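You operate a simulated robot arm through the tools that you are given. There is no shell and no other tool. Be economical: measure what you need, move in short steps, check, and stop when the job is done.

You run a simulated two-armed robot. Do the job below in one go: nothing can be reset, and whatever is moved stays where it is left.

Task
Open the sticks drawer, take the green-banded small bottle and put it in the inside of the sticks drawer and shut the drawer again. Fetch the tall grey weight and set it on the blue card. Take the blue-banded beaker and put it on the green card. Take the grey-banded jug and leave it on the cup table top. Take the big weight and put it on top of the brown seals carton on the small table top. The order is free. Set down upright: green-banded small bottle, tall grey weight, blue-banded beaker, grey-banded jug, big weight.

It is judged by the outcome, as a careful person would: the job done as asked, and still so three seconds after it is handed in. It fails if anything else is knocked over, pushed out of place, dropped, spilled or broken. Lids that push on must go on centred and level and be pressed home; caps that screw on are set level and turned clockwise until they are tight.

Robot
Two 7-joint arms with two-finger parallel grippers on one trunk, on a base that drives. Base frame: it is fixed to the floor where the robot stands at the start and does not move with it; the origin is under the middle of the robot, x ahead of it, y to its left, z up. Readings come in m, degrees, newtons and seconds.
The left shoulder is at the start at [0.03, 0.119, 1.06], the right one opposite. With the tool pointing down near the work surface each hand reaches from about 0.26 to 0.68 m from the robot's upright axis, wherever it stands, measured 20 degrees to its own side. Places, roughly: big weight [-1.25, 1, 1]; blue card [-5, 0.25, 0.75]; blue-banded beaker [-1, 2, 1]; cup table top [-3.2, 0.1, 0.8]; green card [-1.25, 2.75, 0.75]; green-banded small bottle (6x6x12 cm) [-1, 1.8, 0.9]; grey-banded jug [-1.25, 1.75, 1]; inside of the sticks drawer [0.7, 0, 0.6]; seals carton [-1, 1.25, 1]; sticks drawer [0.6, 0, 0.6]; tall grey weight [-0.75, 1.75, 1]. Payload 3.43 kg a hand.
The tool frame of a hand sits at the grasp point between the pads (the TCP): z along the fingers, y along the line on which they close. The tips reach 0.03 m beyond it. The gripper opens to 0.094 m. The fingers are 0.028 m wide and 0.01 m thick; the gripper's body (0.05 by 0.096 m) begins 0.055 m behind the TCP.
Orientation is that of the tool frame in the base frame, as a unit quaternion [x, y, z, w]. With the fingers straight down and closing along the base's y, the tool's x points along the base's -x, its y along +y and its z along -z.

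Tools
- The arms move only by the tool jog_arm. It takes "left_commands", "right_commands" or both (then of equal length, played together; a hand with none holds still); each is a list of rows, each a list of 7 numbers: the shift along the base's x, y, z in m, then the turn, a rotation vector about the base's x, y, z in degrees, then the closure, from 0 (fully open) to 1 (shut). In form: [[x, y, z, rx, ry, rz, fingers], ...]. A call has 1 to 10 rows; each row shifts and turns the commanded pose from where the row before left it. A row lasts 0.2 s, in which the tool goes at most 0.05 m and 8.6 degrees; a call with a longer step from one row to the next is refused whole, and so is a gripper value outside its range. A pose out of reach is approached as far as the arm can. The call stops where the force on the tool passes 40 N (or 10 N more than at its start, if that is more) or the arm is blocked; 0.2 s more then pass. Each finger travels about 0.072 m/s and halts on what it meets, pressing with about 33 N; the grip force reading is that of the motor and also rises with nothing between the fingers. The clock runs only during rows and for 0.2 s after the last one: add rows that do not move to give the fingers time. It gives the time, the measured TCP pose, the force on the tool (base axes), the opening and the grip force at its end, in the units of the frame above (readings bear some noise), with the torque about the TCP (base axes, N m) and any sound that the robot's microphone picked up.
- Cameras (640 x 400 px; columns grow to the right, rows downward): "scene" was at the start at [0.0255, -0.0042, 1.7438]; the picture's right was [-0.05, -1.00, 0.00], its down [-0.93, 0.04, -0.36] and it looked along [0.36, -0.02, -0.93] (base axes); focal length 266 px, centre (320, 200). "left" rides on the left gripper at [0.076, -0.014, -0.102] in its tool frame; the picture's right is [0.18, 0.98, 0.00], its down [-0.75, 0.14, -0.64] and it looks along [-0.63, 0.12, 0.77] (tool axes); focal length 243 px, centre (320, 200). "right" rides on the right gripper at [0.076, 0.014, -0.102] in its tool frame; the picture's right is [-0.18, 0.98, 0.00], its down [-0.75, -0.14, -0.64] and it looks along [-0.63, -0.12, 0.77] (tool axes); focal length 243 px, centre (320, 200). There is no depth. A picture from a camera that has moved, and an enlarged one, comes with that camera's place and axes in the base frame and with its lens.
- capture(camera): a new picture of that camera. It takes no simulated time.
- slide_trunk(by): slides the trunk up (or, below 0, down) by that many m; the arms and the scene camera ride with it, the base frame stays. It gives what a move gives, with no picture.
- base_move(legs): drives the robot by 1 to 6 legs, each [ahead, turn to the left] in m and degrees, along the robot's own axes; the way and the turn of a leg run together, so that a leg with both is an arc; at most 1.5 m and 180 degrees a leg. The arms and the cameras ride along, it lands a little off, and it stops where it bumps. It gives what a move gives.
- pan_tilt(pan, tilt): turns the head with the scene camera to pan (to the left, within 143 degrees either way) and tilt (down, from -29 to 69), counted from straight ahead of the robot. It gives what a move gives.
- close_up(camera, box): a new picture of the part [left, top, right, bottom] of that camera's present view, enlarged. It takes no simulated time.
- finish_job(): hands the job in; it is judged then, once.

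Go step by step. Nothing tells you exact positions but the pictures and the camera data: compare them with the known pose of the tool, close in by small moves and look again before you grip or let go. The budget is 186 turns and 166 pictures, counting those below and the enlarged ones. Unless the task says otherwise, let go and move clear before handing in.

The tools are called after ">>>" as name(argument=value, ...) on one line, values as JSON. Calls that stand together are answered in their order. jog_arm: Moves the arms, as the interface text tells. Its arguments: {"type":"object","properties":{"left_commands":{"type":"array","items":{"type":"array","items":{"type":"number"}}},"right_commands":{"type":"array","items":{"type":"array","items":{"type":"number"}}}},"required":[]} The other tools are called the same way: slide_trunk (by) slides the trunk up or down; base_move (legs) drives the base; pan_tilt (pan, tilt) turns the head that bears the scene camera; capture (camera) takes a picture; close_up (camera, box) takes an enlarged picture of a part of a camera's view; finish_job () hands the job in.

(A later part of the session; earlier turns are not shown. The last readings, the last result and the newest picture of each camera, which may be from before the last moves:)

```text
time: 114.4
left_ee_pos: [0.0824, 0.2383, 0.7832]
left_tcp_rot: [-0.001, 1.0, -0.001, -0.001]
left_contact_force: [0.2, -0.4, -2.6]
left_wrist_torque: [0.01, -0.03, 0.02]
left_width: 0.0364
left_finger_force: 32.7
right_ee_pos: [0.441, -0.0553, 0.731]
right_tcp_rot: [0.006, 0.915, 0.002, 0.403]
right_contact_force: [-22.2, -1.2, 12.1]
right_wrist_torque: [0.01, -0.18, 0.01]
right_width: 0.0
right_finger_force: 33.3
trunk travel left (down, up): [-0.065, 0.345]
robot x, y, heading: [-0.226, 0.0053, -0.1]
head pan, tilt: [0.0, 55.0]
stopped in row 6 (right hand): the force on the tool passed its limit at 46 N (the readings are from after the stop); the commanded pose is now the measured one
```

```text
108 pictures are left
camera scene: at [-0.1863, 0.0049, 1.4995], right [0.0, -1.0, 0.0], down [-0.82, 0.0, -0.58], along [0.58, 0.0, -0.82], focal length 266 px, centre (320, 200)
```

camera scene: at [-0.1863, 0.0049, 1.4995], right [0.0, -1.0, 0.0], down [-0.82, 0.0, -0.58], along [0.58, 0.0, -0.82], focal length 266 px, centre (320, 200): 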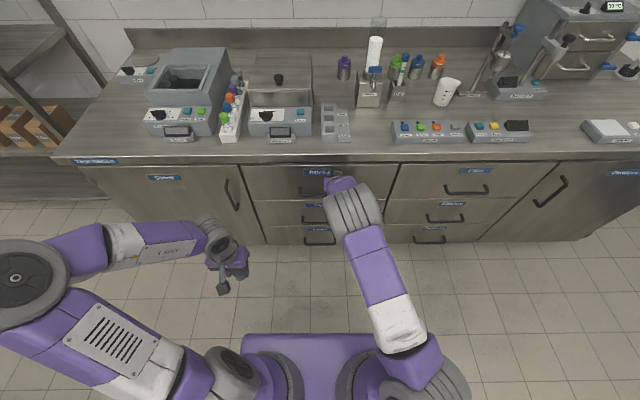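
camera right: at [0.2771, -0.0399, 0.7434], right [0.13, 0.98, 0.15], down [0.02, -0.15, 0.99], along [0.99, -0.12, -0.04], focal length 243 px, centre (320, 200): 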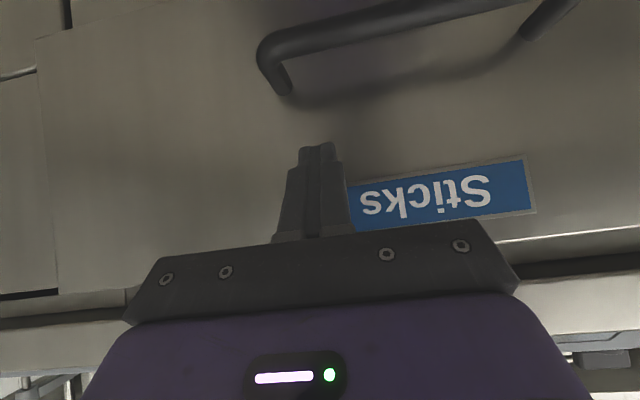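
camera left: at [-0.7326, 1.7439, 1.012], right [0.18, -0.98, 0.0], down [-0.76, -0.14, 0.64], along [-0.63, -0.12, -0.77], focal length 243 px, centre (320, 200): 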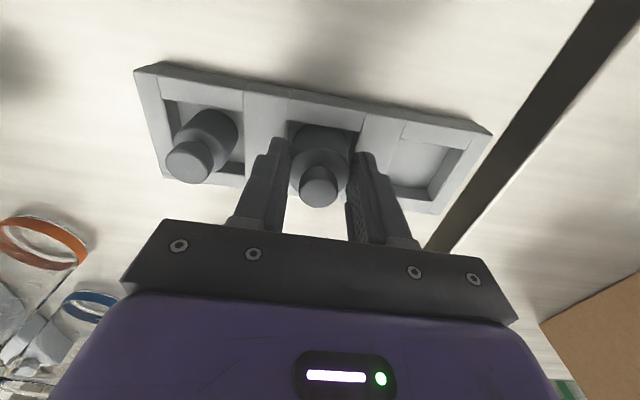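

The drawer is flush and shut. I back away, straighten the right hand, raise the trunk, and go round to the west side of the tables.

>>> base_move(legs=[[-0.25, 0]])

>>> slide_trunk(by=0.34)

>>> jog_arm(right_commands=[[0, -0.01, 0, 0, 8, 0, 1], [-0.01, -0.02, 0, 0, 8, 0, 1], [-0.02, -0.02, 0, 0, 8, 0, 0.6], [-0.02, -0.02, 0, 0, 8, 0, 0.3], [-0.02, -0.02, 0, 0, 8, 0, 0], [-0.03, -0.02, 0, 0, 7.6, 0, 0], [-0.03, -0.02, 0, 0, 0, 0, 0], [0, 0, 0, 0, 0, 0, 0]])

>>> capture(camera="scene")

```text
time: 116.2
left_ee_pos: [-0.1723, 0.2385, 0.7817]
left_tcp_rot: [0.001, 1.0, 0.0, -0.002]
left_contact_force: [-0.2, 0.1, -2.7]
left_wrist_torque: [0.02, 0.0, -0.03]
left_width: 0.0367
left_finger_force: 33.3
right_ee_pos: [0.1895, -0.0561, 0.7299]
right_tcp_rot: [0.006, 0.915, 0.002, 0.403]
right_contact_force: [1.1, -1.3, -0.5]
right_wrist_torque: [0.01, -0.01, -0.01]
right_width: 0.0001
right_finger_force: 32.9
trunk travel left (down, up): [-0.065, 0.345]
robot x, y, heading: [-0.4828, 0.0072, -0.1]
head pan, tilt: [0.0, 55.0]
```

```text
time: 119.5
left_ee_pos: [-0.1706, 0.2385, 1.1219]
left_tcp_rot: [0.001, 1.0, -0.001, -0.002]
left_contact_force: [-0.1, -0.5, -2.2]
left_wrist_torque: [-0.01, 0.01, -0.01]
left_width: 0.0367
left_finger_force: 32.8
right_ee_pos: [0.189, -0.0545, 1.0704]
right_tcp_rot: [0.006, 0.916, 0.002, 0.402]
right_contact_force: [0.0, -0.5, 0.7]
right_wrist_torque: [0.02, -0.02, 0.01]
right_width: 0.0
right_finger_force: 33.3
trunk travel left (down, up): [-0.405, 0.005]
robot x, y, heading: [-0.48, 0.0044, -0.2]
head pan, tilt: [0.0, 55.0]
```

```text
time: 121.3
left_ee_pos: [-0.1713, 0.239, 1.1218]
left_tcp_rot: [0.0, 1.0, 0.0, -0.002]
left_contact_force: [-0.4, 0.4, -2.3]
left_wrist_torque: [-0.02, 0.03, -0.04]
left_width: 0.0367
left_finger_force: 32.8
right_ee_pos: [0.0587, -0.1854, 1.0679]
right_tcp_rot: [0.006, 1.0, -0.001, -0.001]
right_contact_force: [0.2, -0.1, -0.3]
right_wrist_torque: [0.0, 0.05, -0.01]
right_width: 0.0943
right_finger_force: 0.1
trunk travel left (down, up): [-0.405, 0.005]
robot x, y, heading: [-0.4795, 0.0072, -0.4]
head pan, tilt: [0.0, 55.0]
```

```text
107 pictures are left
camera scene: at [-0.4364, 0.0061, 1.8392], right [0.0, -1.0, 0.0], down [-0.82, 0.0, -0.57], along [0.57, 0.0, -0.82], focal length 266 px, centre (320, 200)
```

scene: 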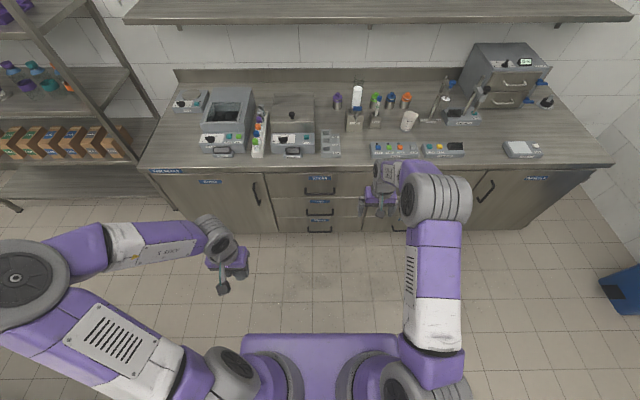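

The drawer is shut. Driving round to the west of the small table.

>>> jog_arm(right_commands=[[-0.03, 0, 0.02, 0, 0, 0, 0], [-0.04, -0.02, 0.02, 0, 0, 0, 0], [-0.03, -0.02, 0, 0, 0, 0, 0]])

>>> base_move(legs=[[0, 90], [0, 90], [1.24, 0], [0, -90], [1.26, 0], [0, -90]])

>>> capture(camera="scene")

```text
time: 122.2
left_ee_pos: [-0.1705, 0.2389, 1.1232]
left_tcp_rot: [0.001, 1.0, 0.0, -0.002]
left_contact_force: [0.1, 0.3, -1.4]
left_wrist_torque: [0.0, 0.01, 0.03]
left_width: 0.0367
left_finger_force: 33.5
right_ee_pos: [-0.0431, -0.227, 1.1113]
right_tcp_rot: [0.006, 1.0, -0.001, -0.002]
right_contact_force: [0.6, -0.4, -0.6]
right_wrist_torque: [-0.01, 0.0, 0.02]
right_width: 0.094
right_finger_force: 0.1
trunk travel left (down, up): [-0.405, 0.005]
robot x, y, heading: [-0.4811, 0.0068, -0.2]
head pan, tilt: [0.0, 55.0]
```

```text
time: 149.9
left_ee_pos: [-1.5032, 1.4702, 1.1223]
left_tcp_rot: [-0.036, 0.999, -0.001, -0.002]
left_contact_force: [-0.1, 1.0, -1.4]
left_wrist_torque: [-0.01, 0.06, -0.04]
left_width: 0.037
left_finger_force: 32.9
right_ee_pos: [-1.3392, 1.0158, 1.1088]
right_tcp_rot: [-0.031, 1.0, -0.002, -0.001]
right_contact_force: [0.0, 0.3, 0.7]
right_wrist_torque: [-0.03, 0.02, -0.04]
right_width: 0.0937
right_finger_force: 0.1
trunk travel left (down, up): [-0.405, 0.005]
robot x, y, heading: [-1.7953, 1.2145, 4.1]
head pan, tilt: [0.0, 55.0]
```

```text
106 pictures are left
camera scene: at [-1.7512, 1.2175, 1.8392], right [0.07, -1.0, 0.0], down [-0.82, -0.06, -0.57], along [0.57, 0.04, -0.82], focal length 266 px, centre (320, 200)
```

scene: 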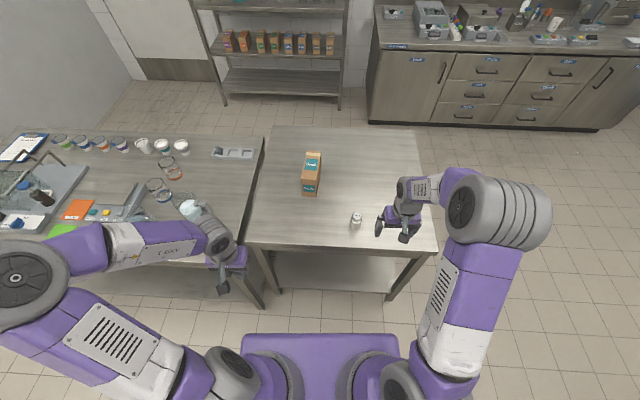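

The big weight and carton are well in view. I move closer and square up.

>>> base_move(legs=[[0.17, -4.1]])

>>> capture(camera="scene")

>>> close_up(camera="scene", box=[260, 130, 420, 260])

>>> capture(camera="right")

```text
time: 151.3
left_ee_pos: [-1.3166, 1.4557, 1.1226]
left_tcp_rot: [-0.001, 1.0, -0.001, -0.001]
left_contact_force: [-1.2, -0.7, -1.4]
left_wrist_torque: [0.02, 0.02, 0.0]
left_width: 0.0369
left_finger_force: 32.8
right_ee_pos: [-1.1856, 0.9884, 1.1104]
right_tcp_rot: [0.005, 1.0, 0.0, -0.001]
right_contact_force: [0.2, 0.1, -0.5]
right_wrist_torque: [0.0, -0.01, -0.01]
right_width: 0.094
right_finger_force: 0.2
trunk travel left (down, up): [-0.405, 0.005]
robot x, y, heading: [-1.6253, 1.2227, 0.1]
head pan, tilt: [0.0, 55.0]
```

```text
105 pictures are left
camera scene: at [-1.5828, 1.2205, 1.8392], right [0.0, -1.0, 0.0], down [-0.82, 0.0, -0.57], along [0.57, 0.0, -0.82], focal length 266 px, centre (320, 200)
```

scene: 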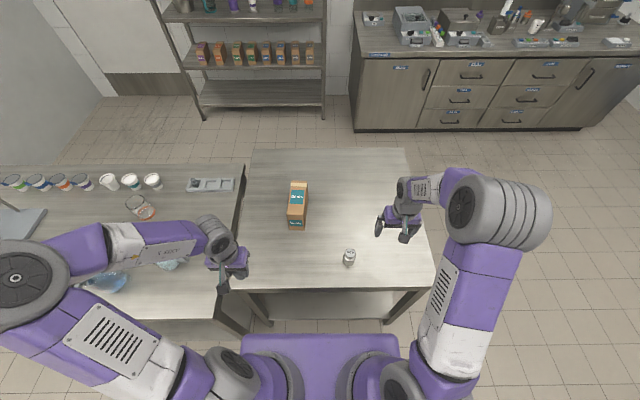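

```text
3.08 times, centred on (340, 195) of scene
camera zoom: at [-1.5828, 1.2205, 1.8392], right [0.0, -1.0, 0.0], down [-0.82, 0.0, -0.57], along [0.57, 0.0, -0.82], focal length 820 px, centre (258, 215)
```

zoom: 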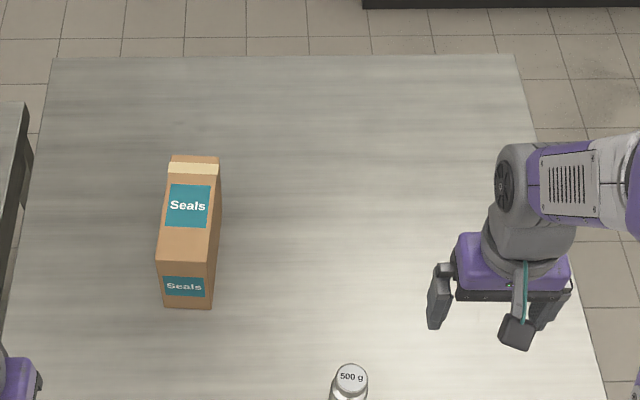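

```text
103 pictures are left
camera right: at [-1.262, 1.0052, 1.2124], right [0.19, 0.98, 0.0], down [0.75, -0.15, 0.64], along [0.63, -0.13, -0.77], focal length 243 px, centre (320, 200)
```

right: 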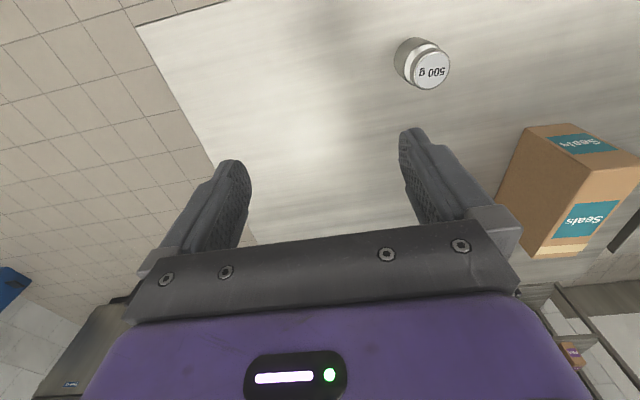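

The big weight is at (-1.18, 1.109), top 0.92. The carton top is at z≈0.973, x −1.05…−0.886, y 1.28…1.343. I move the right hand over the weight.

>>> jog_arm(right_commands=[[0.001, 0.04, -0.01, 0, 0, 0, 0], [0.001, 0.04, -0.03, 0, 0, 0, 0], [0.001, 0.04, -0.03, 0, 0, 0, 0], [0.001, 0.001, -0.03, 0, 0, 0, 0], [0, 0, 0, 0, 0, 0, 0]])

>>> capture(camera="right")

```text
time: 152.5
left_ee_pos: [-1.3166, 1.4544, 1.122]
left_tcp_rot: [-0.002, 1.0, -0.001, -0.002]
left_contact_force: [-0.6, 0.9, -1.9]
left_wrist_torque: [0.02, 0.01, -0.04]
left_width: 0.0371
left_finger_force: 32.9
right_ee_pos: [-1.1828, 1.1112, 1.01]
right_tcp_rot: [0.005, 1.0, 0.0, -0.001]
right_contact_force: [0.7, -0.6, -0.4]
right_wrist_torque: [-0.03, 0.01, -0.01]
right_width: 0.0942
right_finger_force: 0.0
trunk travel left (down, up): [-0.405, 0.005]
robot x, y, heading: [-1.6253, 1.2232, 0.3]
head pan, tilt: [0.0, 55.0]
```

```text
102 pictures are left
camera right: at [-1.2578, 1.1272, 1.1126], right [0.19, 0.98, 0.0], down [0.75, -0.15, 0.64], along [0.63, -0.13, -0.77], focal length 243 px, centre (320, 200)
```

right: 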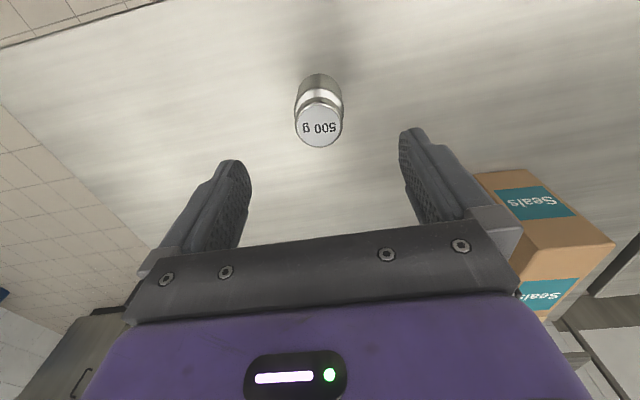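

Centred. Lower to z 0.90 and grip.

>>> jog_arm(right_commands=[[0.004, -0.002, -0.03, 0, 0, 0, 0], [0, 0, -0.03, 0, 0, 0, 0], [0, 0, -0.03, 0, 0, 0, 0], [0, 0, -0.02, 0, 0, 0, 0], [0, 0, 0, 0, 0, 0, 0.3], [0, 0, 0, 0, 0, 0, 0.8], [0, 0, 0, 0, 0, 0, 0.8], [0, 0, 0, 0, 0, 0, 0.8]])

>>> capture(camera="right")

```text
time: 154.3
left_ee_pos: [-1.3161, 1.4541, 1.1218]
left_tcp_rot: [-0.001, 1.0, 0.0, -0.002]
left_contact_force: [-0.2, -0.1, -2.6]
left_wrist_torque: [-0.04, 0.02, 0.01]
left_width: 0.0367
left_finger_force: 33.0
right_ee_pos: [-1.1766, 1.1096, 0.8996]
right_tcp_rot: [0.005, 1.0, -0.002, 0.0]
right_contact_force: [0.6, 1.7, 0.3]
right_wrist_torque: [0.16, -0.04, 0.01]
right_width: 0.0455
right_finger_force: 33.0
trunk travel left (down, up): [-0.405, 0.005]
robot x, y, heading: [-1.6276, 1.2235, -0.0]
head pan, tilt: [0.0, 55.0]
```

```text
101 pictures are left
camera right: at [-1.2519, 1.1245, 1.0017], right [0.19, 0.98, 0.0], down [0.75, -0.15, 0.64], along [0.63, -0.13, -0.77], focal length 243 px, centre (320, 200)
```

right: 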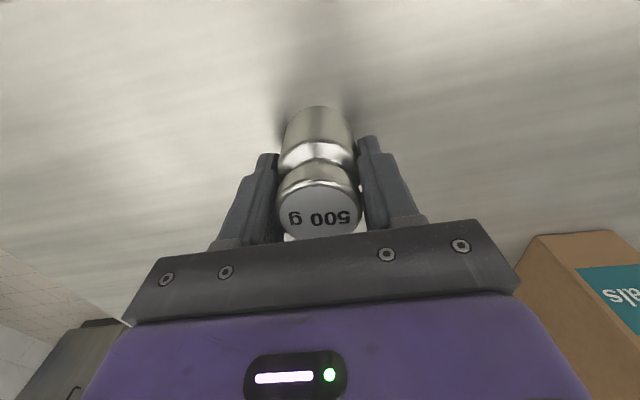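

Gripped at 4.5 cm. Lift high, then turn the base left 18° so the carton lies well within the right arm's reach.

>>> jog_arm(right_commands=[[0, 0, 0.03, 0, 0, 0, 0.8], [0, 0, 0.04, 0, 0, 0, 0.8], [0, 0, 0.04, 0, 0, 0, 0.8], [0, 0, 0.04, 0, 0, 0, 0.8], [0, 0, 0.04, 0, 0, 0, 0.8], [0, 0, 0, 0, 0, 0, 0.8]])

>>> base_move(legs=[[0.03, 18]])

>>> capture(camera="scene")

>>> capture(camera="right")

```text
time: 155.7
left_ee_pos: [-1.316, 1.4557, 1.1212]
left_tcp_rot: [-0.001, 1.0, -0.001, -0.002]
left_contact_force: [-0.9, -1.1, -1.7]
left_wrist_torque: [-0.03, 0.04, -0.01]
left_width: 0.0369
left_finger_force: 33.1
right_ee_pos: [-1.1765, 1.1075, 1.0902]
right_tcp_rot: [0.006, 1.0, -0.001, -0.003]
right_contact_force: [2.0, -0.1, -4.8]
right_wrist_torque: [0.01, -0.04, -0.03]
right_width: 0.0453
right_finger_force: 32.9
trunk travel left (down, up): [-0.405, 0.005]
robot x, y, heading: [-1.6256, 1.2214, 0.0]
head pan, tilt: [0.0, 55.0]
```

```text
time: 157.1
left_ee_pos: [-1.3757, 1.5441, 1.1215]
left_tcp_rot: [-0.158, 0.987, -0.001, -0.001]
left_contact_force: [-0.1, -0.5, -2.4]
left_wrist_torque: [-0.06, -0.01, 0.03]
left_width: 0.037
left_finger_force: 33.1
right_ee_pos: [-1.1356, 1.2583, 1.0894]
right_tcp_rot: [-0.153, 0.988, -0.001, -0.002]
right_contact_force: [0.6, 0.0, -4.5]
right_wrist_torque: [0.03, -0.03, 0.03]
right_width: 0.0456
right_finger_force: 33.4
trunk travel left (down, up): [-0.405, 0.005]
robot x, y, heading: [-1.595, 1.225, 18.0]
head pan, tilt: [0.0, 55.0]
```

```text
100 pictures are left
camera scene: at [-1.5554, 1.2383, 1.8392], right [0.31, -0.95, 0.0], down [-0.78, -0.26, -0.57], along [0.54, 0.18, -0.82], focal length 266 px, centre (320, 200)
```

scene: 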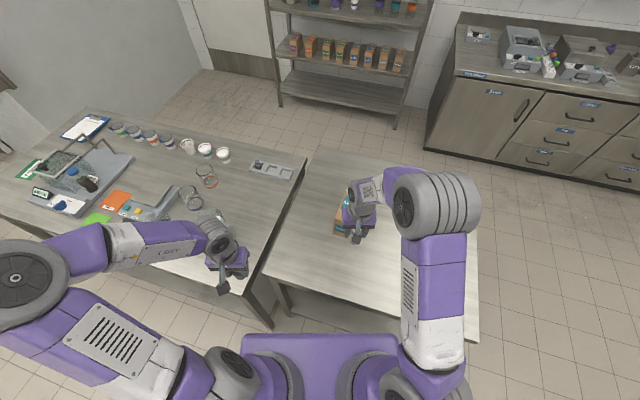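

```text
99 pictures are left
camera right: at [-1.212, 1.2491, 1.1922], right [-0.12, 0.99, 0.0], down [0.76, 0.09, 0.64], along [0.64, 0.08, -0.77], focal length 243 px, centre (320, 200)
```

right: 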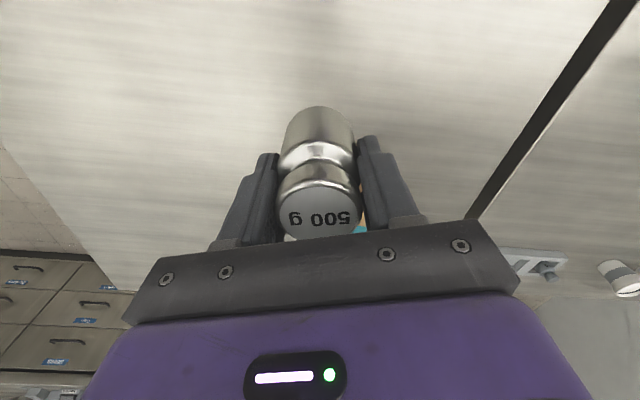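

The weight clears the carton by 7 cm. Moving it above the carton's centre.

>>> jog_arm(right_commands=[[0.04, 0.013, 0, 0, 0, 0, 0.8], [0.04, 0.013, 0, 0, 0, 0, 0.8], [0.04, 0.013, 0, 0, 0, 0, 0.8], [0.04, 0.014, 0, 0, 0, 0, 0.8], [0, 0, 0, 0, 0, 0, 0.8]])

>>> capture(camera="right")

>>> close_up(camera="scene", box=[300, 150, 430, 250])

```text
time: 158.3
left_ee_pos: [-1.3769, 1.542, 1.1231]
left_tcp_rot: [-0.159, 0.987, -0.001, -0.001]
left_contact_force: [-0.1, 0.7, -1.0]
left_wrist_torque: [0.01, 0.01, -0.03]
left_width: 0.0368
left_finger_force: 33.3
right_ee_pos: [-0.9766, 1.3103, 1.0913]
right_tcp_rot: [-0.153, 0.988, -0.002, -0.001]
right_contact_force: [0.0, 0.3, -4.7]
right_wrist_torque: [0.0, -0.01, 0.01]
right_width: 0.0456
right_finger_force: 32.6
trunk travel left (down, up): [-0.405, 0.005]
robot x, y, heading: [-1.5987, 1.2272, 18.0]
head pan, tilt: [0.0, 55.0]
```

```text
98 pictures are left
camera right: at [-1.0535, 1.3013, 1.1934], right [-0.12, 0.99, 0.0], down [0.76, 0.09, 0.64], along [0.63, 0.08, -0.77], focal length 243 px, centre (320, 200)
```

right: 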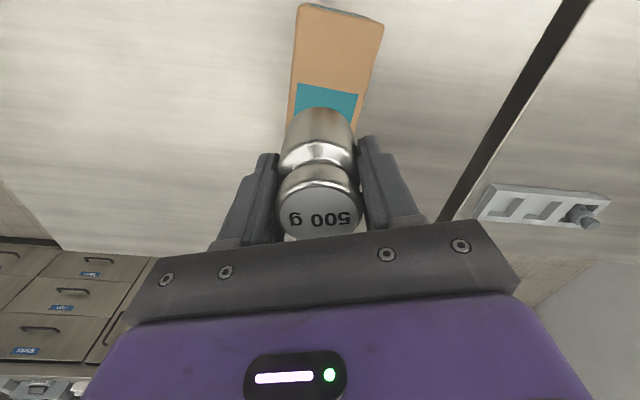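

```text
4.00 times, centred on (365, 200) of scene
camera zoom: at [-1.5567, 1.2379, 1.8393], right [0.31, -0.95, 0.0], down [-0.78, -0.26, -0.57], along [0.55, 0.18, -0.82], focal length 1066 px, centre (140, 200)
```

zoom: 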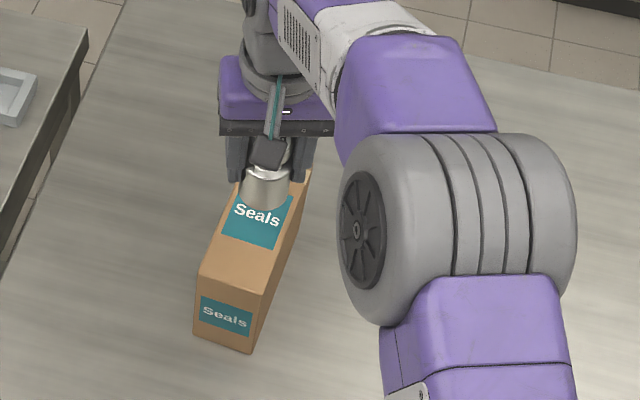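

The weight is centred over the carton (carton centre y≈1.316). Lowering gently.

>>> jog_arm(right_commands=[[0, 0.004, -0.03, 0, 0, 0, 0.8], [0, 0, -0.025, 0, 0, 0, 0.8], [0, 0, -0.01, 0, 0, 0, 0.8], [0, 0, 0, 0, 0, 0, 0.8]])

>>> jog_arm(right_commands=[[0, 0, -0.004, 0, 0, 0, 0.8], [0, 0, -0.003, 0, 0, 0, 0.8], [0, 0, 0, 0, 0, 0, 0.8]])

```text
time: 159.3
left_ee_pos: [-1.374, 1.543, 1.1221]
left_tcp_rot: [-0.158, 0.987, 0.0, -0.002]
left_contact_force: [0.2, 0.2, -2.6]
left_wrist_torque: [-0.01, -0.02, 0.0]
left_width: 0.0372
left_finger_force: 33.0
right_ee_pos: [-0.9758, 1.315, 1.0258]
right_tcp_rot: [-0.154, 0.988, -0.001, -0.002]
right_contact_force: [0.9, 1.8, -4.7]
right_wrist_torque: [0.02, -0.03, 0.03]
right_width: 0.0455
right_finger_force: 33.0
trunk travel left (down, up): [-0.405, 0.005]
robot x, y, heading: [-1.5965, 1.2233, 18.2]
head pan, tilt: [0.0, 55.0]
```

```text
time: 160.1
left_ee_pos: [-1.3787, 1.5421, 1.1221]
left_tcp_rot: [-0.158, 0.987, 0.0, 0.0]
left_contact_force: [-1.1, 0.8, -3.2]
left_wrist_torque: [-0.02, 0.04, 0.0]
left_width: 0.037
left_finger_force: 33.2
right_ee_pos: [-0.9758, 1.3152, 1.0235]
right_tcp_rot: [-0.153, 0.988, 0.0, 0.004]
right_contact_force: [-0.5, -2.8, 33.5]
right_wrist_torque: [-0.26, 0.43, 0.16]
right_width: 0.0457
right_finger_force: 32.5
trunk travel left (down, up): [-0.405, 0.005]
robot x, y, heading: [-1.5941, 1.2255, 18.2]
head pan, tilt: [0.0, 55.0]
```

It rests on the carton. Ease up, open, rise.

>>> jog_arm(right_commands=[[0, 0, 0.004, 0, 0, 0, 0.8], [0, 0, 0.001, 0, 0, 0, 0.8], [0, 0, 0, 0, 0, 0, 0.4], [0, 0, 0, 0, 0, 0, 0.1], [0, 0, 0, 0, 0, 0, 0], [0, 0, 0.03, 0, 0, 0, 0], [0, 0, 0.04, 0, 0, 0, 0], [0, 0, 0.04, 0, 0, 0, 0], [-0.03, 0, 0.01, 0, 0, 0, 0]])

>>> capture(camera="right")

```text
time: 162.1
left_ee_pos: [-1.3776, 1.5433, 1.1228]
left_tcp_rot: [-0.159, 0.987, -0.001, -0.001]
left_contact_force: [0.5, 0.1, -1.4]
left_wrist_torque: [0.01, 0.01, 0.01]
left_width: 0.0366
left_finger_force: 33.0
right_ee_pos: [-1.0069, 1.3146, 1.144]
right_tcp_rot: [-0.153, 0.988, -0.001, -0.001]
right_contact_force: [-0.3, 0.2, 0.1]
right_wrist_torque: [0.0, -0.02, -0.01]
right_width: 0.094
right_finger_force: 0.2
trunk travel left (down, up): [-0.405, 0.005]
robot x, y, heading: [-1.5949, 1.2265, 18.0]
head pan, tilt: [0.0, 55.0]
```

```text
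96 pictures are left
camera right: at [-1.0844, 1.3061, 1.2469], right [-0.12, 0.99, 0.0], down [0.76, 0.09, 0.64], along [0.64, 0.08, -0.77], focal length 243 px, centre (320, 200)
```

right: 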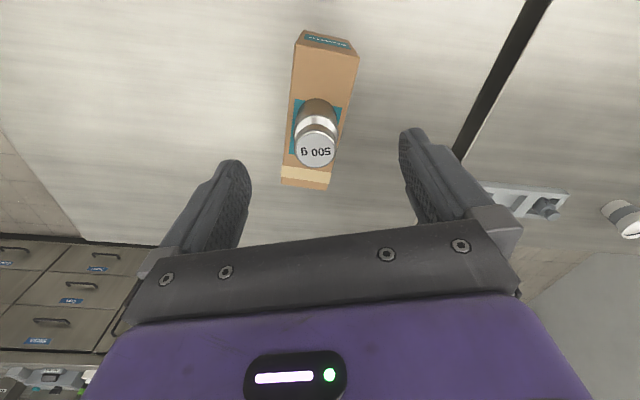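

The big weight stands on the carton. Now I back off and drive north to the west side of the item table for the beaker.

>>> base_move(legs=[[-0.3, 0], [0, 72], [1.03, 0], [0, -90]])

>>> capture(camera="scene")

```text
time: 176.0
left_ee_pos: [-1.5907, 2.4059, 1.1219]
left_tcp_rot: [-0.014, 1.0, -0.002, -0.001]
left_contact_force: [0.0, -0.6, -2.1]
left_wrist_torque: [0.01, 0.06, -0.04]
left_width: 0.0369
left_finger_force: 32.5
right_ee_pos: [-1.3011, 2.0802, 1.1433]
right_tcp_rot: [-0.007, 1.0, -0.001, -0.002]
right_contact_force: [0.5, 0.2, 0.5]
right_wrist_torque: [0.02, 0.0, -0.01]
right_width: 0.094
right_finger_force: 0.1
trunk travel left (down, up): [-0.405, 0.005]
robot x, y, heading: [-1.8935, 2.1636, 1.3]
head pan, tilt: [0.0, 55.0]
```

```text
95 pictures are left
camera scene: at [-1.8487, 2.1642, 1.8392], right [0.03, -1.0, 0.0], down [-0.82, -0.02, -0.57], along [0.57, 0.01, -0.82], focal length 266 px, centre (320, 200)
```

scene: 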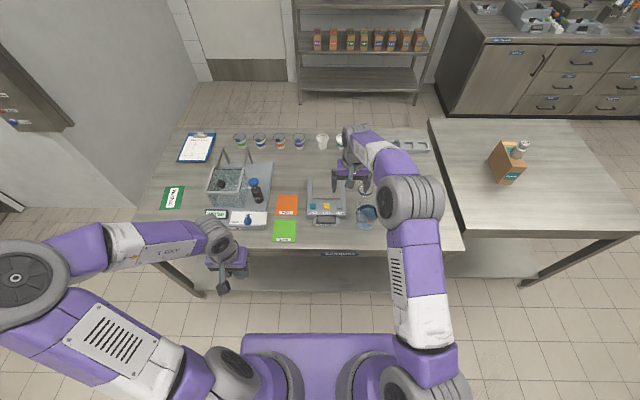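

I raise both hands for clearance and move in.

>>> jog_arm(left_commands=[[0, 0, 0.04, 0, 0, 0, 0.9], [0, 0, 0.04, 0, 0, 0, 0.9], [0, 0, 0, 0, 0, 0, 0.9]], right_commands=[[-0.02, -0.04, 0.02, 0, 0, 0, 0], [-0.02, -0.04, 0.02, 0, 0, 0, 0], [-0.02, -0.04, 0, 0, 0, 0, 0]])

>>> base_move(legs=[[0.2, -1.3]])

>>> capture(camera="scene")

>>> capture(camera="right")

```text
time: 176.8
left_ee_pos: [-1.588, 2.4054, 1.203]
left_tcp_rot: [-0.014, 1.0, -0.001, -0.002]
left_contact_force: [0.1, 0.4, -2.3]
left_wrist_torque: [0.03, 0.03, 0.0]
left_width: 0.037
left_finger_force: 33.1
right_ee_pos: [-1.3588, 1.9593, 1.182]
right_tcp_rot: [-0.009, 1.0, 0.0, -0.001]
right_contact_force: [0.4, -0.1, 0.0]
right_wrist_torque: [0.0, 0.0, 0.01]
right_width: 0.0941
right_finger_force: 0.0
trunk travel left (down, up): [-0.405, 0.005]
robot x, y, heading: [-1.8935, 2.1663, 1.4]
head pan, tilt: [0.0, 55.0]
```

```text
time: 178.4
left_ee_pos: [-1.3863, 2.4021, 1.2007]
left_tcp_rot: [-0.003, 1.0, -0.001, -0.001]
left_contact_force: [0.2, 0.9, -1.6]
left_wrist_torque: [0.04, 0.01, 0.0]
left_width: 0.0369
left_finger_force: 33.0
right_ee_pos: [-1.1677, 1.9514, 1.183]
right_tcp_rot: [0.003, 1.0, -0.002, -0.002]
right_contact_force: [-0.6, -0.4, 0.7]
right_wrist_torque: [0.0, 0.01, 0.01]
right_width: 0.0939
right_finger_force: 0.0
trunk travel left (down, up): [-0.405, 0.005]
robot x, y, heading: [-1.6969, 2.1676, 0.5]
head pan, tilt: [0.0, 55.0]
```

```text
94 pictures are left
camera scene: at [-1.653, 2.1663, 1.8392], right [0.0, -1.0, 0.0], down [-0.82, 0.0, -0.57], along [0.57, 0.0, -0.82], focal length 266 px, centre (320, 200)
```

scene: 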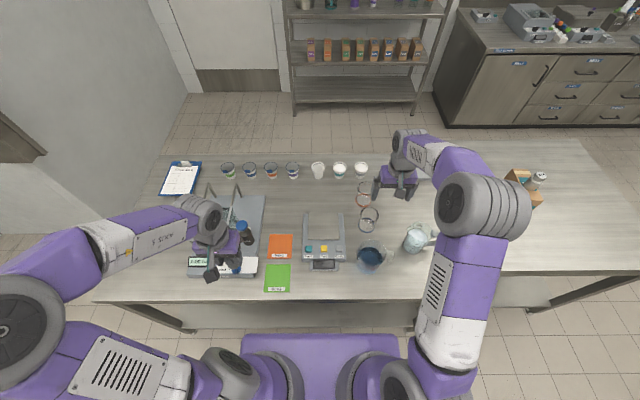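

```text
93 pictures are left
camera right: at [-1.2438, 1.9665, 1.2851], right [0.19, 0.98, 0.0], down [0.75, -0.14, 0.64], along [0.63, -0.12, -0.77], focal length 243 px, centre (320, 200)
```

right: 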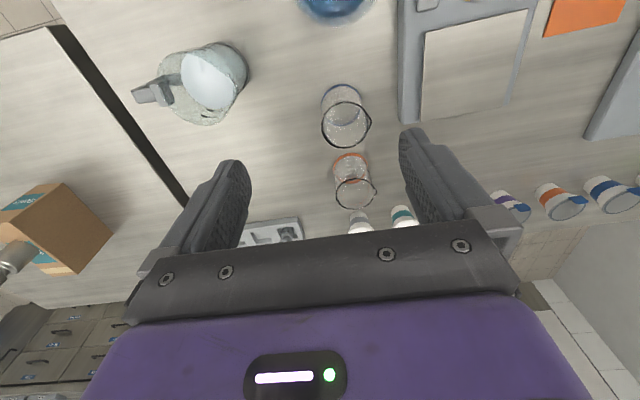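

The beaker is at about (-1.102, 1.975), rim z≈0.96, with the blue jug just behind it. I turn the right hand 35° so its camera clears the jug and go above the beaker.

>>> jog_arm(right_commands=[[0.015, 0.005, -0.02, 0, 0, -7, 0], [0.015, 0.005, -0.02, 0, 0, -7, 0], [0.015, 0.005, -0.02, 0, 0, -7, 0], [0.015, 0.005, -0.02, 0, 0, -7, 0], [0.006, 0.004, 0, 0, 0, -7, 0], [0, 0, 0, 0, 0, 0, 0]])

>>> capture(camera="right")

>>> close_up(camera="scene", box=[300, 150, 460, 280])

```text
time: 179.8
left_ee_pos: [-1.3864, 2.402, 1.2021]
left_tcp_rot: [-0.003, 1.0, 0.0, -0.002]
left_contact_force: [0.1, 0.5, -3.1]
left_wrist_torque: [0.04, 0.0, 0.01]
left_width: 0.0369
left_finger_force: 33.1
right_ee_pos: [-1.1015, 1.9749, 1.1025]
right_tcp_rot: [0.303, 0.953, -0.001, 0.0]
right_contact_force: [0.9, 0.3, -0.1]
right_wrist_torque: [0.0, 0.0, 0.02]
right_width: 0.094
right_finger_force: 0.0
trunk travel left (down, up): [-0.405, 0.005]
robot x, y, heading: [-1.6937, 2.1658, 0.3]
head pan, tilt: [0.0, 55.0]
```

```text
92 pictures are left
camera right: at [-1.1548, 2.0312, 1.2048], right [0.72, 0.69, 0.0], down [0.53, -0.55, 0.64], along [0.44, -0.46, -0.77], focal length 243 px, centre (320, 200)
```

right: 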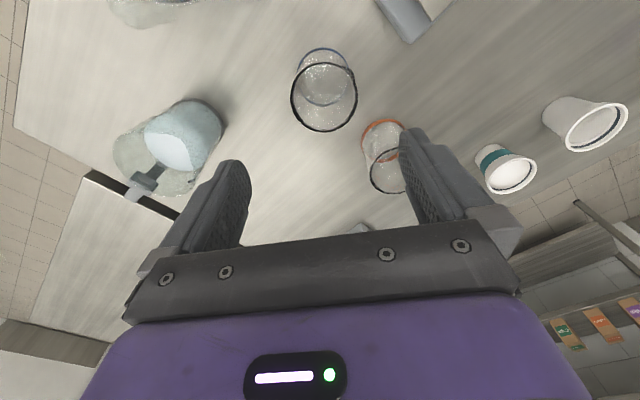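

```text
3.08 times, centred on (380, 215) of scene
camera zoom: at [-1.653, 2.1662, 1.8392], right [0.0, -1.0, 0.0], down [-0.82, 0.0, -0.57], along [0.57, 0.0, -0.82], focal length 820 px, centre (135, 154)
```

zoom: 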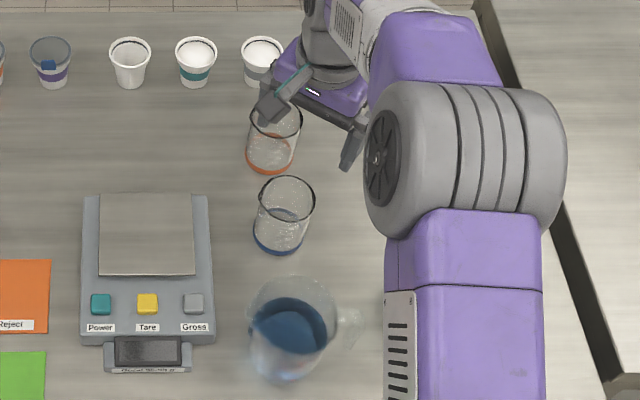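

Centred within a few millimetres. Lowering over the beaker.

>>> jog_arm(right_commands=[[-0.001, 0.001, -0.04, 0, 0, 0, 0], [0, 0, -0.04, 0, 0, 0, 0], [0, 0, -0.03, 0, 0, 0, 0], [0, 0, 0, 0, 0, 0, 0]])

>>> capture(camera="right")

>>> close_up(camera="scene", box=[320, 150, 420, 250])

```text
time: 180.8
left_ee_pos: [-1.3862, 2.4015, 1.2022]
left_tcp_rot: [-0.003, 1.0, -0.001, -0.002]
left_contact_force: [-0.2, -0.1, -1.5]
left_wrist_torque: [0.0, -0.01, -0.01]
left_width: 0.0366
left_finger_force: 33.0
right_ee_pos: [-1.1027, 1.977, 0.9937]
right_tcp_rot: [0.303, 0.953, -0.001, -0.002]
right_contact_force: [0.2, -0.1, 0.0]
right_wrist_torque: [0.03, -0.01, 0.02]
right_width: 0.0939
right_finger_force: 0.0
trunk travel left (down, up): [-0.405, 0.005]
robot x, y, heading: [-1.6956, 2.17, 0.1]
head pan, tilt: [0.0, 55.0]
```

```text
90 pictures are left
camera right: at [-1.1567, 2.0338, 1.095], right [0.72, 0.7, 0.0], down [0.54, -0.55, 0.64], along [0.44, -0.46, -0.77], focal length 243 px, centre (320, 200)
```

right: 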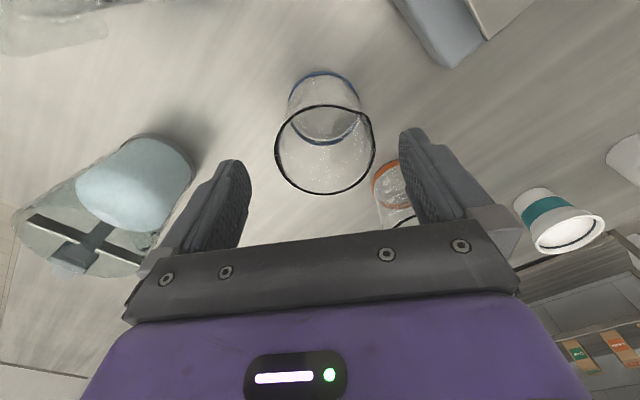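

```text
4.00 times, centred on (370, 200) of scene
camera zoom: at [-1.6532, 2.1664, 1.8393], right [0.0, -1.0, 0.0], down [-0.82, 0.0, -0.57], along [0.57, 0.0, -0.82], focal length 1066 px, centre (120, 200)
```

zoom: 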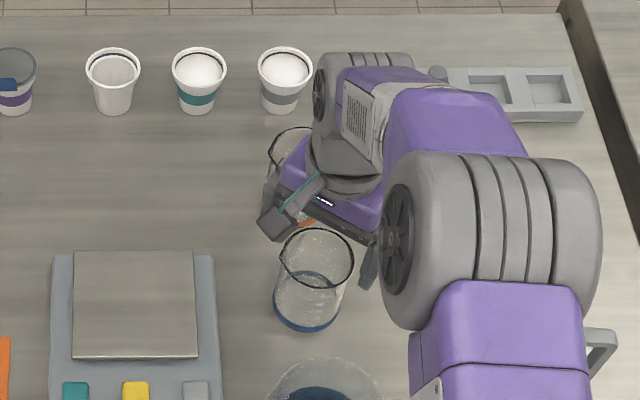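

The beaker sits between the fingers. Lower and grip softly.

>>> jog_arm(right_commands=[[-0.001, 0.004, -0.025, 0, 0, 0, 0], [0, 0, -0.025, 0, 0, 0, 0], [0, 0, -0.008, 0, 0, 0, 0], [0, 0, 0, 0, 0, 0, 0.15], [0, 0, 0, 0, 0, 0, 0.3], [0, 0, 0, 0, 0, 0, 0.3], [0, 0, 0, 0, 0, 0, 0.3]])

>>> capture(camera="right")

```text
time: 182.4
left_ee_pos: [-1.3856, 2.4021, 1.2016]
left_tcp_rot: [-0.004, 1.0, -0.001, -0.002]
left_contact_force: [-1.0, 0.4, -1.6]
left_wrist_torque: [0.01, 0.05, -0.01]
left_width: 0.0368
left_finger_force: 33.5
right_ee_pos: [-1.1057, 1.9824, 0.9341]
right_tcp_rot: [0.303, 0.953, 0.0, -0.001]
right_contact_force: [0.0, 0.2, 0.5]
right_wrist_torque: [0.03, -0.02, -0.02]
right_width: 0.0732
right_finger_force: 32.9
trunk travel left (down, up): [-0.405, 0.005]
robot x, y, heading: [-1.6936, 2.1683, 0.3]
head pan, tilt: [0.0, 55.0]
```

```text
88 pictures are left
camera right: at [-1.1588, 2.0375, 1.0367], right [0.72, 0.7, 0.0], down [0.54, -0.55, 0.64], along [0.44, -0.46, -0.77], focal length 243 px, centre (320, 200)
```

right: 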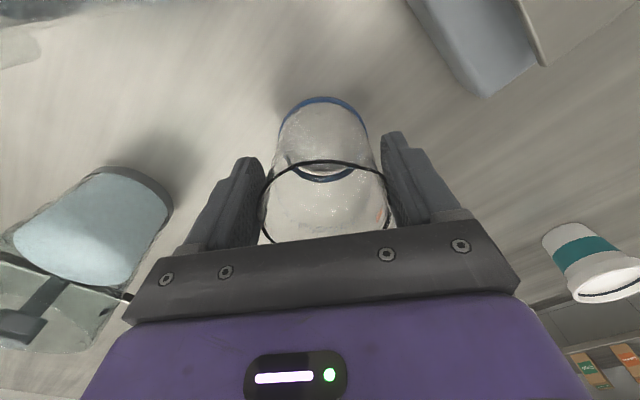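

Gripped. Lift, back off and drive north beside the green card.

>>> jog_arm(right_commands=[[0, 0, 0.02, 0, 0, 0, 0.3], [0, 0, 0.03, 0, 0, 0, 0.3], [0, 0, 0.04, 0, 0, 0, 0.3], [0, 0, 0.04, 0, 0, 0, 0.3], [0, 0, 0.04, 0, 0, 0, 0.3], [0, 0, 0.03, 0, 0, 0, 0.3], [0, 0, 0, 0, 0, 0, 0.3]])

>>> capture(camera="right")

>>> base_move(legs=[[-0.26, 0], [0, 90], [0.83, 0], [0, -90]])

>>> capture(camera="scene")

```text
time: 184.0
left_ee_pos: [-1.387, 2.4029, 1.2015]
left_tcp_rot: [-0.004, 1.0, -0.001, -0.003]
left_contact_force: [0.4, 0.3, -1.5]
left_wrist_torque: [-0.01, 0.06, 0.0]
left_width: 0.0369
left_finger_force: 32.6
right_ee_pos: [-1.1029, 1.9806, 1.1346]
right_tcp_rot: [0.303, 0.953, 0.0, -0.002]
right_contact_force: [0.0, -0.2, -1.0]
right_wrist_torque: [0.01, -0.03, -0.02]
right_width: 0.073
right_finger_force: 33.4
trunk travel left (down, up): [-0.405, 0.005]
robot x, y, heading: [-1.6949, 2.1681, 0.6]
head pan, tilt: [0.0, 55.0]
```

```text
87 pictures are left
camera right: at [-1.157, 2.037, 1.2377], right [0.72, 0.7, 0.0], down [0.54, -0.55, 0.64], along [0.44, -0.46, -0.77], focal length 243 px, centre (320, 200)
```

right: 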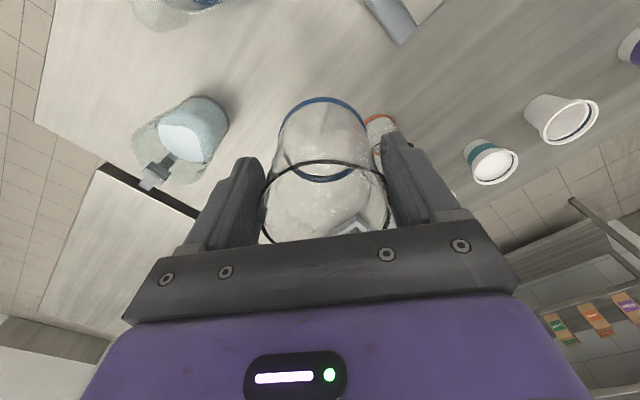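

```text
time: 197.4
left_ee_pos: [-1.6264, 3.2213, 1.2014]
left_tcp_rot: [-0.003, 1.0, 0.0, -0.002]
left_contact_force: [0.3, -0.8, -1.6]
left_wrist_torque: [0.02, 0.02, -0.04]
left_width: 0.0371
left_finger_force: 33.6
right_ee_pos: [-1.3439, 2.8014, 1.1346]
right_tcp_rot: [0.302, 0.953, 0.0, -0.002]
right_contact_force: [0.8, 0.1, -0.4]
right_wrist_torque: [-0.01, 0.0, 0.01]
right_width: 0.0726
right_finger_force: 32.8
trunk travel left (down, up): [-0.405, 0.005]
robot x, y, heading: [-1.9384, 2.9879, 0.2]
head pan, tilt: [0.0, 55.0]
```

```text
86 pictures are left
camera scene: at [-1.8928, 2.9854, 1.8392], right [0.01, -1.0, 0.0], down [-0.82, -0.01, -0.57], along [0.57, 0.0, -0.82], focal length 266 px, centre (320, 200)
```

scene: 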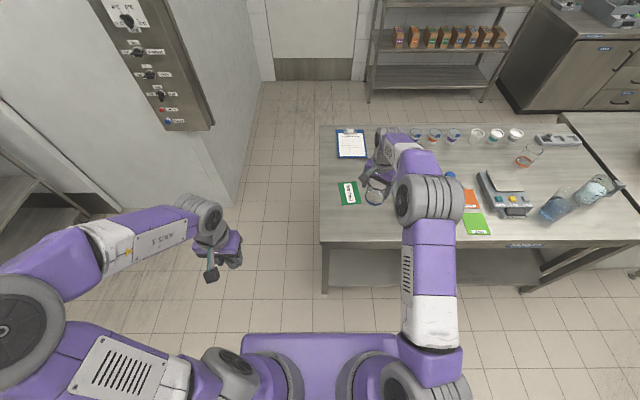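

The green card is at roughly (-1.17, 2.85). I move in and look closer.

>>> base_move(legs=[[0.21, 0]])

>>> close_up(camera="scene", box=[300, 150, 460, 280])

>>> capture(camera="right")

```text
time: 199.0
left_ee_pos: [-1.4168, 3.2233, 1.2017]
left_tcp_rot: [-0.003, 1.0, 0.001, -0.003]
left_contact_force: [0.7, 0.6, -1.8]
left_wrist_torque: [0.01, -0.01, -0.01]
left_width: 0.0369
left_finger_force: 33.0
right_ee_pos: [-1.1325, 2.8031, 1.1351]
right_tcp_rot: [0.301, 0.953, 0.0, -0.002]
right_contact_force: [-0.2, 0.1, -0.6]
right_wrist_torque: [0.02, 0.02, -0.03]
right_width: 0.0724
right_finger_force: 32.8
trunk travel left (down, up): [-0.405, 0.005]
robot x, y, heading: [-1.7256, 2.9862, 0.3]
head pan, tilt: [0.0, 55.0]
```

```text
3.08 times, centred on (380, 215) of scene
camera zoom: at [-1.6829, 2.9867, 1.8392], right [0.01, -1.0, 0.0], down [-0.82, -0.01, -0.57], along [0.57, 0.0, -0.82], focal length 820 px, centre (135, 154)
```

zoom: 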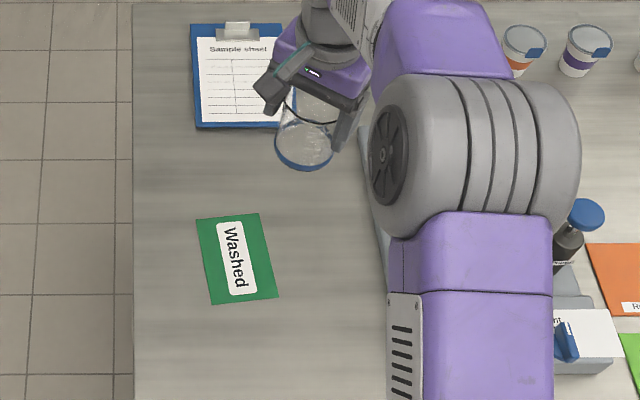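

```text
84 pictures are left
camera right: at [-1.1871, 2.8584, 1.2377], right [0.72, 0.7, 0.0], down [0.54, -0.55, 0.64], along [0.45, -0.46, -0.77], focal length 243 px, centre (320, 200)
```

right: 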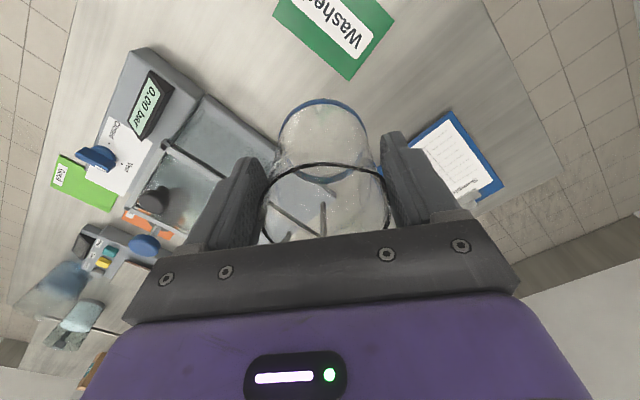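

The card centre is (-1.169, 2.849). I move the beaker above it and lower most of the way.

>>> jog_arm(right_commands=[[-0.018, 0.023, 0, 0, 0, 0, 0.3], [-0.0185, 0.023, 0, 0, 0, 0, 0.3], [0, 0, -0.04, 0, 0, 0, 0.3], [0, 0, -0.04, 0, 0, 0, 0.3], [0, 0, -0.04, 0, 0, 0, 0.3], [0, 0, -0.03, 0, 0, 0, 0.3], [0, 0, -0.02, 0, 0, 0, 0.3], [0, 0, 0, 0, 0, 0, 0.3]])

>>> capture(camera="right")

>>> close_up(camera="scene", box=[320, 180, 420, 260])

```text
time: 200.8
left_ee_pos: [-1.4175, 3.2232, 1.201]
left_tcp_rot: [-0.005, 1.0, 0.0, -0.003]
left_contact_force: [0.7, -0.5, -0.8]
left_wrist_torque: [0.04, 0.01, 0.0]
left_width: 0.0366
left_finger_force: 32.4
right_ee_pos: [-1.1697, 2.8498, 0.9639]
right_tcp_rot: [0.302, 0.953, -0.001, -0.002]
right_contact_force: [0.4, -0.5, -1.4]
right_wrist_torque: [-0.02, 0.03, -0.03]
right_width: 0.0727
right_finger_force: 33.2
trunk travel left (down, up): [-0.405, 0.005]
robot x, y, heading: [-1.7241, 2.9889, 0.4]
head pan, tilt: [0.0, 55.0]
```

```text
83 pictures are left
camera right: at [-1.2239, 2.9046, 1.0665], right [0.72, 0.7, 0.0], down [0.54, -0.55, 0.64], along [0.45, -0.46, -0.77], focal length 243 px, centre (320, 200)
```

right: 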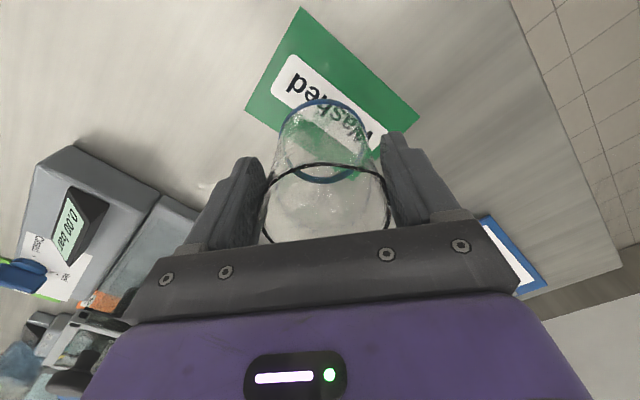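

```text
5.00 times, centred on (370, 220) of scene
camera zoom: at [-1.6828, 2.9867, 1.8392], right [0.01, -1.0, 0.0], down [-0.82, -0.01, -0.57], along [0.57, 0.0, -0.82], focal length 1333 px, centre (70, 100)
```

zoom: 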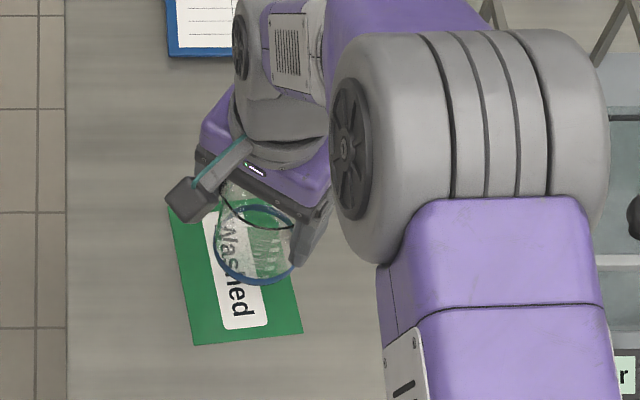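

A shift of 1 cm in +y centres it; then lower to the card.

>>> jog_arm(right_commands=[[-0.002, 0.011, 0, 0, 0, 0, 0.3], [0, 0, -0.015, 0, 0, 0, 0.3], [0, 0, -0.007, 0, 0, 0, 0.3], [0, 0, -0.003, 0, 0, 0, 0.3], [0, 0, 0, 0, 0, 0, 0.3]])

>>> jog_arm(right_commands=[[0, 0, -0.003, 0, 0, 0, 0.3], [0, 0, -0.002, 0, 0, 0, 0.3], [0, 0, 0, 0, 0, 0, 0.3]])

```text
time: 202.0
left_ee_pos: [-1.4169, 3.2227, 1.2014]
left_tcp_rot: [-0.005, 1.0, 0.0, -0.004]
left_contact_force: [-0.1, 0.9, -1.9]
left_wrist_torque: [0.0, 0.0, -0.01]
left_width: 0.0367
left_finger_force: 33.4
right_ee_pos: [-1.1716, 2.86, 0.9407]
right_tcp_rot: [0.302, 0.953, 0.0, -0.001]
right_contact_force: [-0.2, 0.1, -1.8]
right_wrist_torque: [0.0, -0.03, -0.01]
right_width: 0.0725
right_finger_force: 33.0
trunk travel left (down, up): [-0.405, 0.005]
robot x, y, heading: [-1.7214, 2.991, 0.4]
head pan, tilt: [0.0, 55.0]
```

```text
time: 202.8
left_ee_pos: [-1.4172, 3.223, 1.2021]
left_tcp_rot: [-0.004, 1.0, 0.002, -0.001]
left_contact_force: [0.2, -0.5, -2.5]
left_wrist_torque: [0.02, 0.0, -0.01]
left_width: 0.0368
left_finger_force: 33.0
right_ee_pos: [-1.1713, 2.8601, 0.9361]
right_tcp_rot: [0.302, 0.953, 0.001, -0.002]
right_contact_force: [-0.7, 0.8, 4.5]
right_wrist_torque: [-0.02, -0.01, -0.01]
right_width: 0.0724
right_finger_force: 32.8
trunk travel left (down, up): [-0.405, 0.005]
robot x, y, heading: [-1.7211, 2.9852, 0.2]
head pan, tilt: [0.0, 55.0]
```

Contact. Release and rise.

>>> jog_arm(right_commands=[[0, 0, -0.001, 0, 0, 0, 0.2], [0, 0, 0, 0, 0, 0, 0.1], [0, 0, 0, 0, 0, 0, 0], [0, 0, 0.02, 0, 0, 0, 0], [0, 0, 0.04, 0, 0, 0, 0], [0, 0, 0.04, 0, 0, 0, 0], [0, 0, 0.04, 0, 0, 0, 0], [0, 0, 0.04, 0, 0, 0, 0]])

>>> capture(camera="right")

>>> close_up(camera="scene", box=[300, 150, 460, 280])

```text
time: 204.6
left_ee_pos: [-1.4178, 3.2225, 1.2013]
left_tcp_rot: [-0.005, 1.0, 0.0, -0.002]
left_contact_force: [0.2, 0.2, -2.1]
left_wrist_torque: [-0.01, 0.01, 0.01]
left_width: 0.0369
left_finger_force: 32.7
right_ee_pos: [-1.1706, 2.8601, 1.1127]
right_tcp_rot: [0.302, 0.953, 0.0, -0.001]
right_contact_force: [-0.2, 0.5, -0.1]
right_wrist_torque: [0.0, 0.01, 0.01]
right_width: 0.0938
right_finger_force: 0.0
trunk travel left (down, up): [-0.405, 0.005]
robot x, y, heading: [-1.7257, 2.9881, 0.3]
head pan, tilt: [0.0, 55.0]
```

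```text
81 pictures are left
camera right: at [-1.2242, 2.9159, 1.2157], right [0.72, 0.7, 0.0], down [0.54, -0.55, 0.64], along [0.44, -0.46, -0.77], focal length 243 px, centre (320, 200)
```

right: 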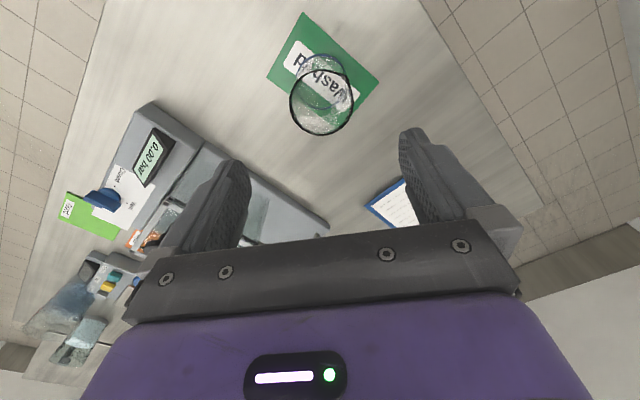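

```text
3.08 times, centred on (380, 215) of scene
camera zoom: at [-1.6836, 2.987, 1.8392], right [0.01, -1.0, 0.0], down [-0.82, -0.01, -0.57], along [0.57, 0.0, -0.82], focal length 820 px, centre (135, 154)
```

zoom: 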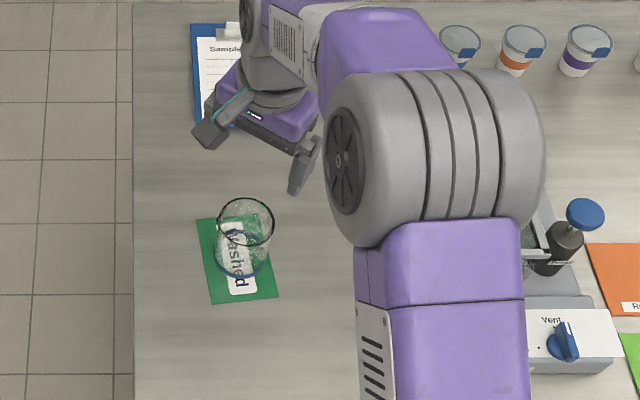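

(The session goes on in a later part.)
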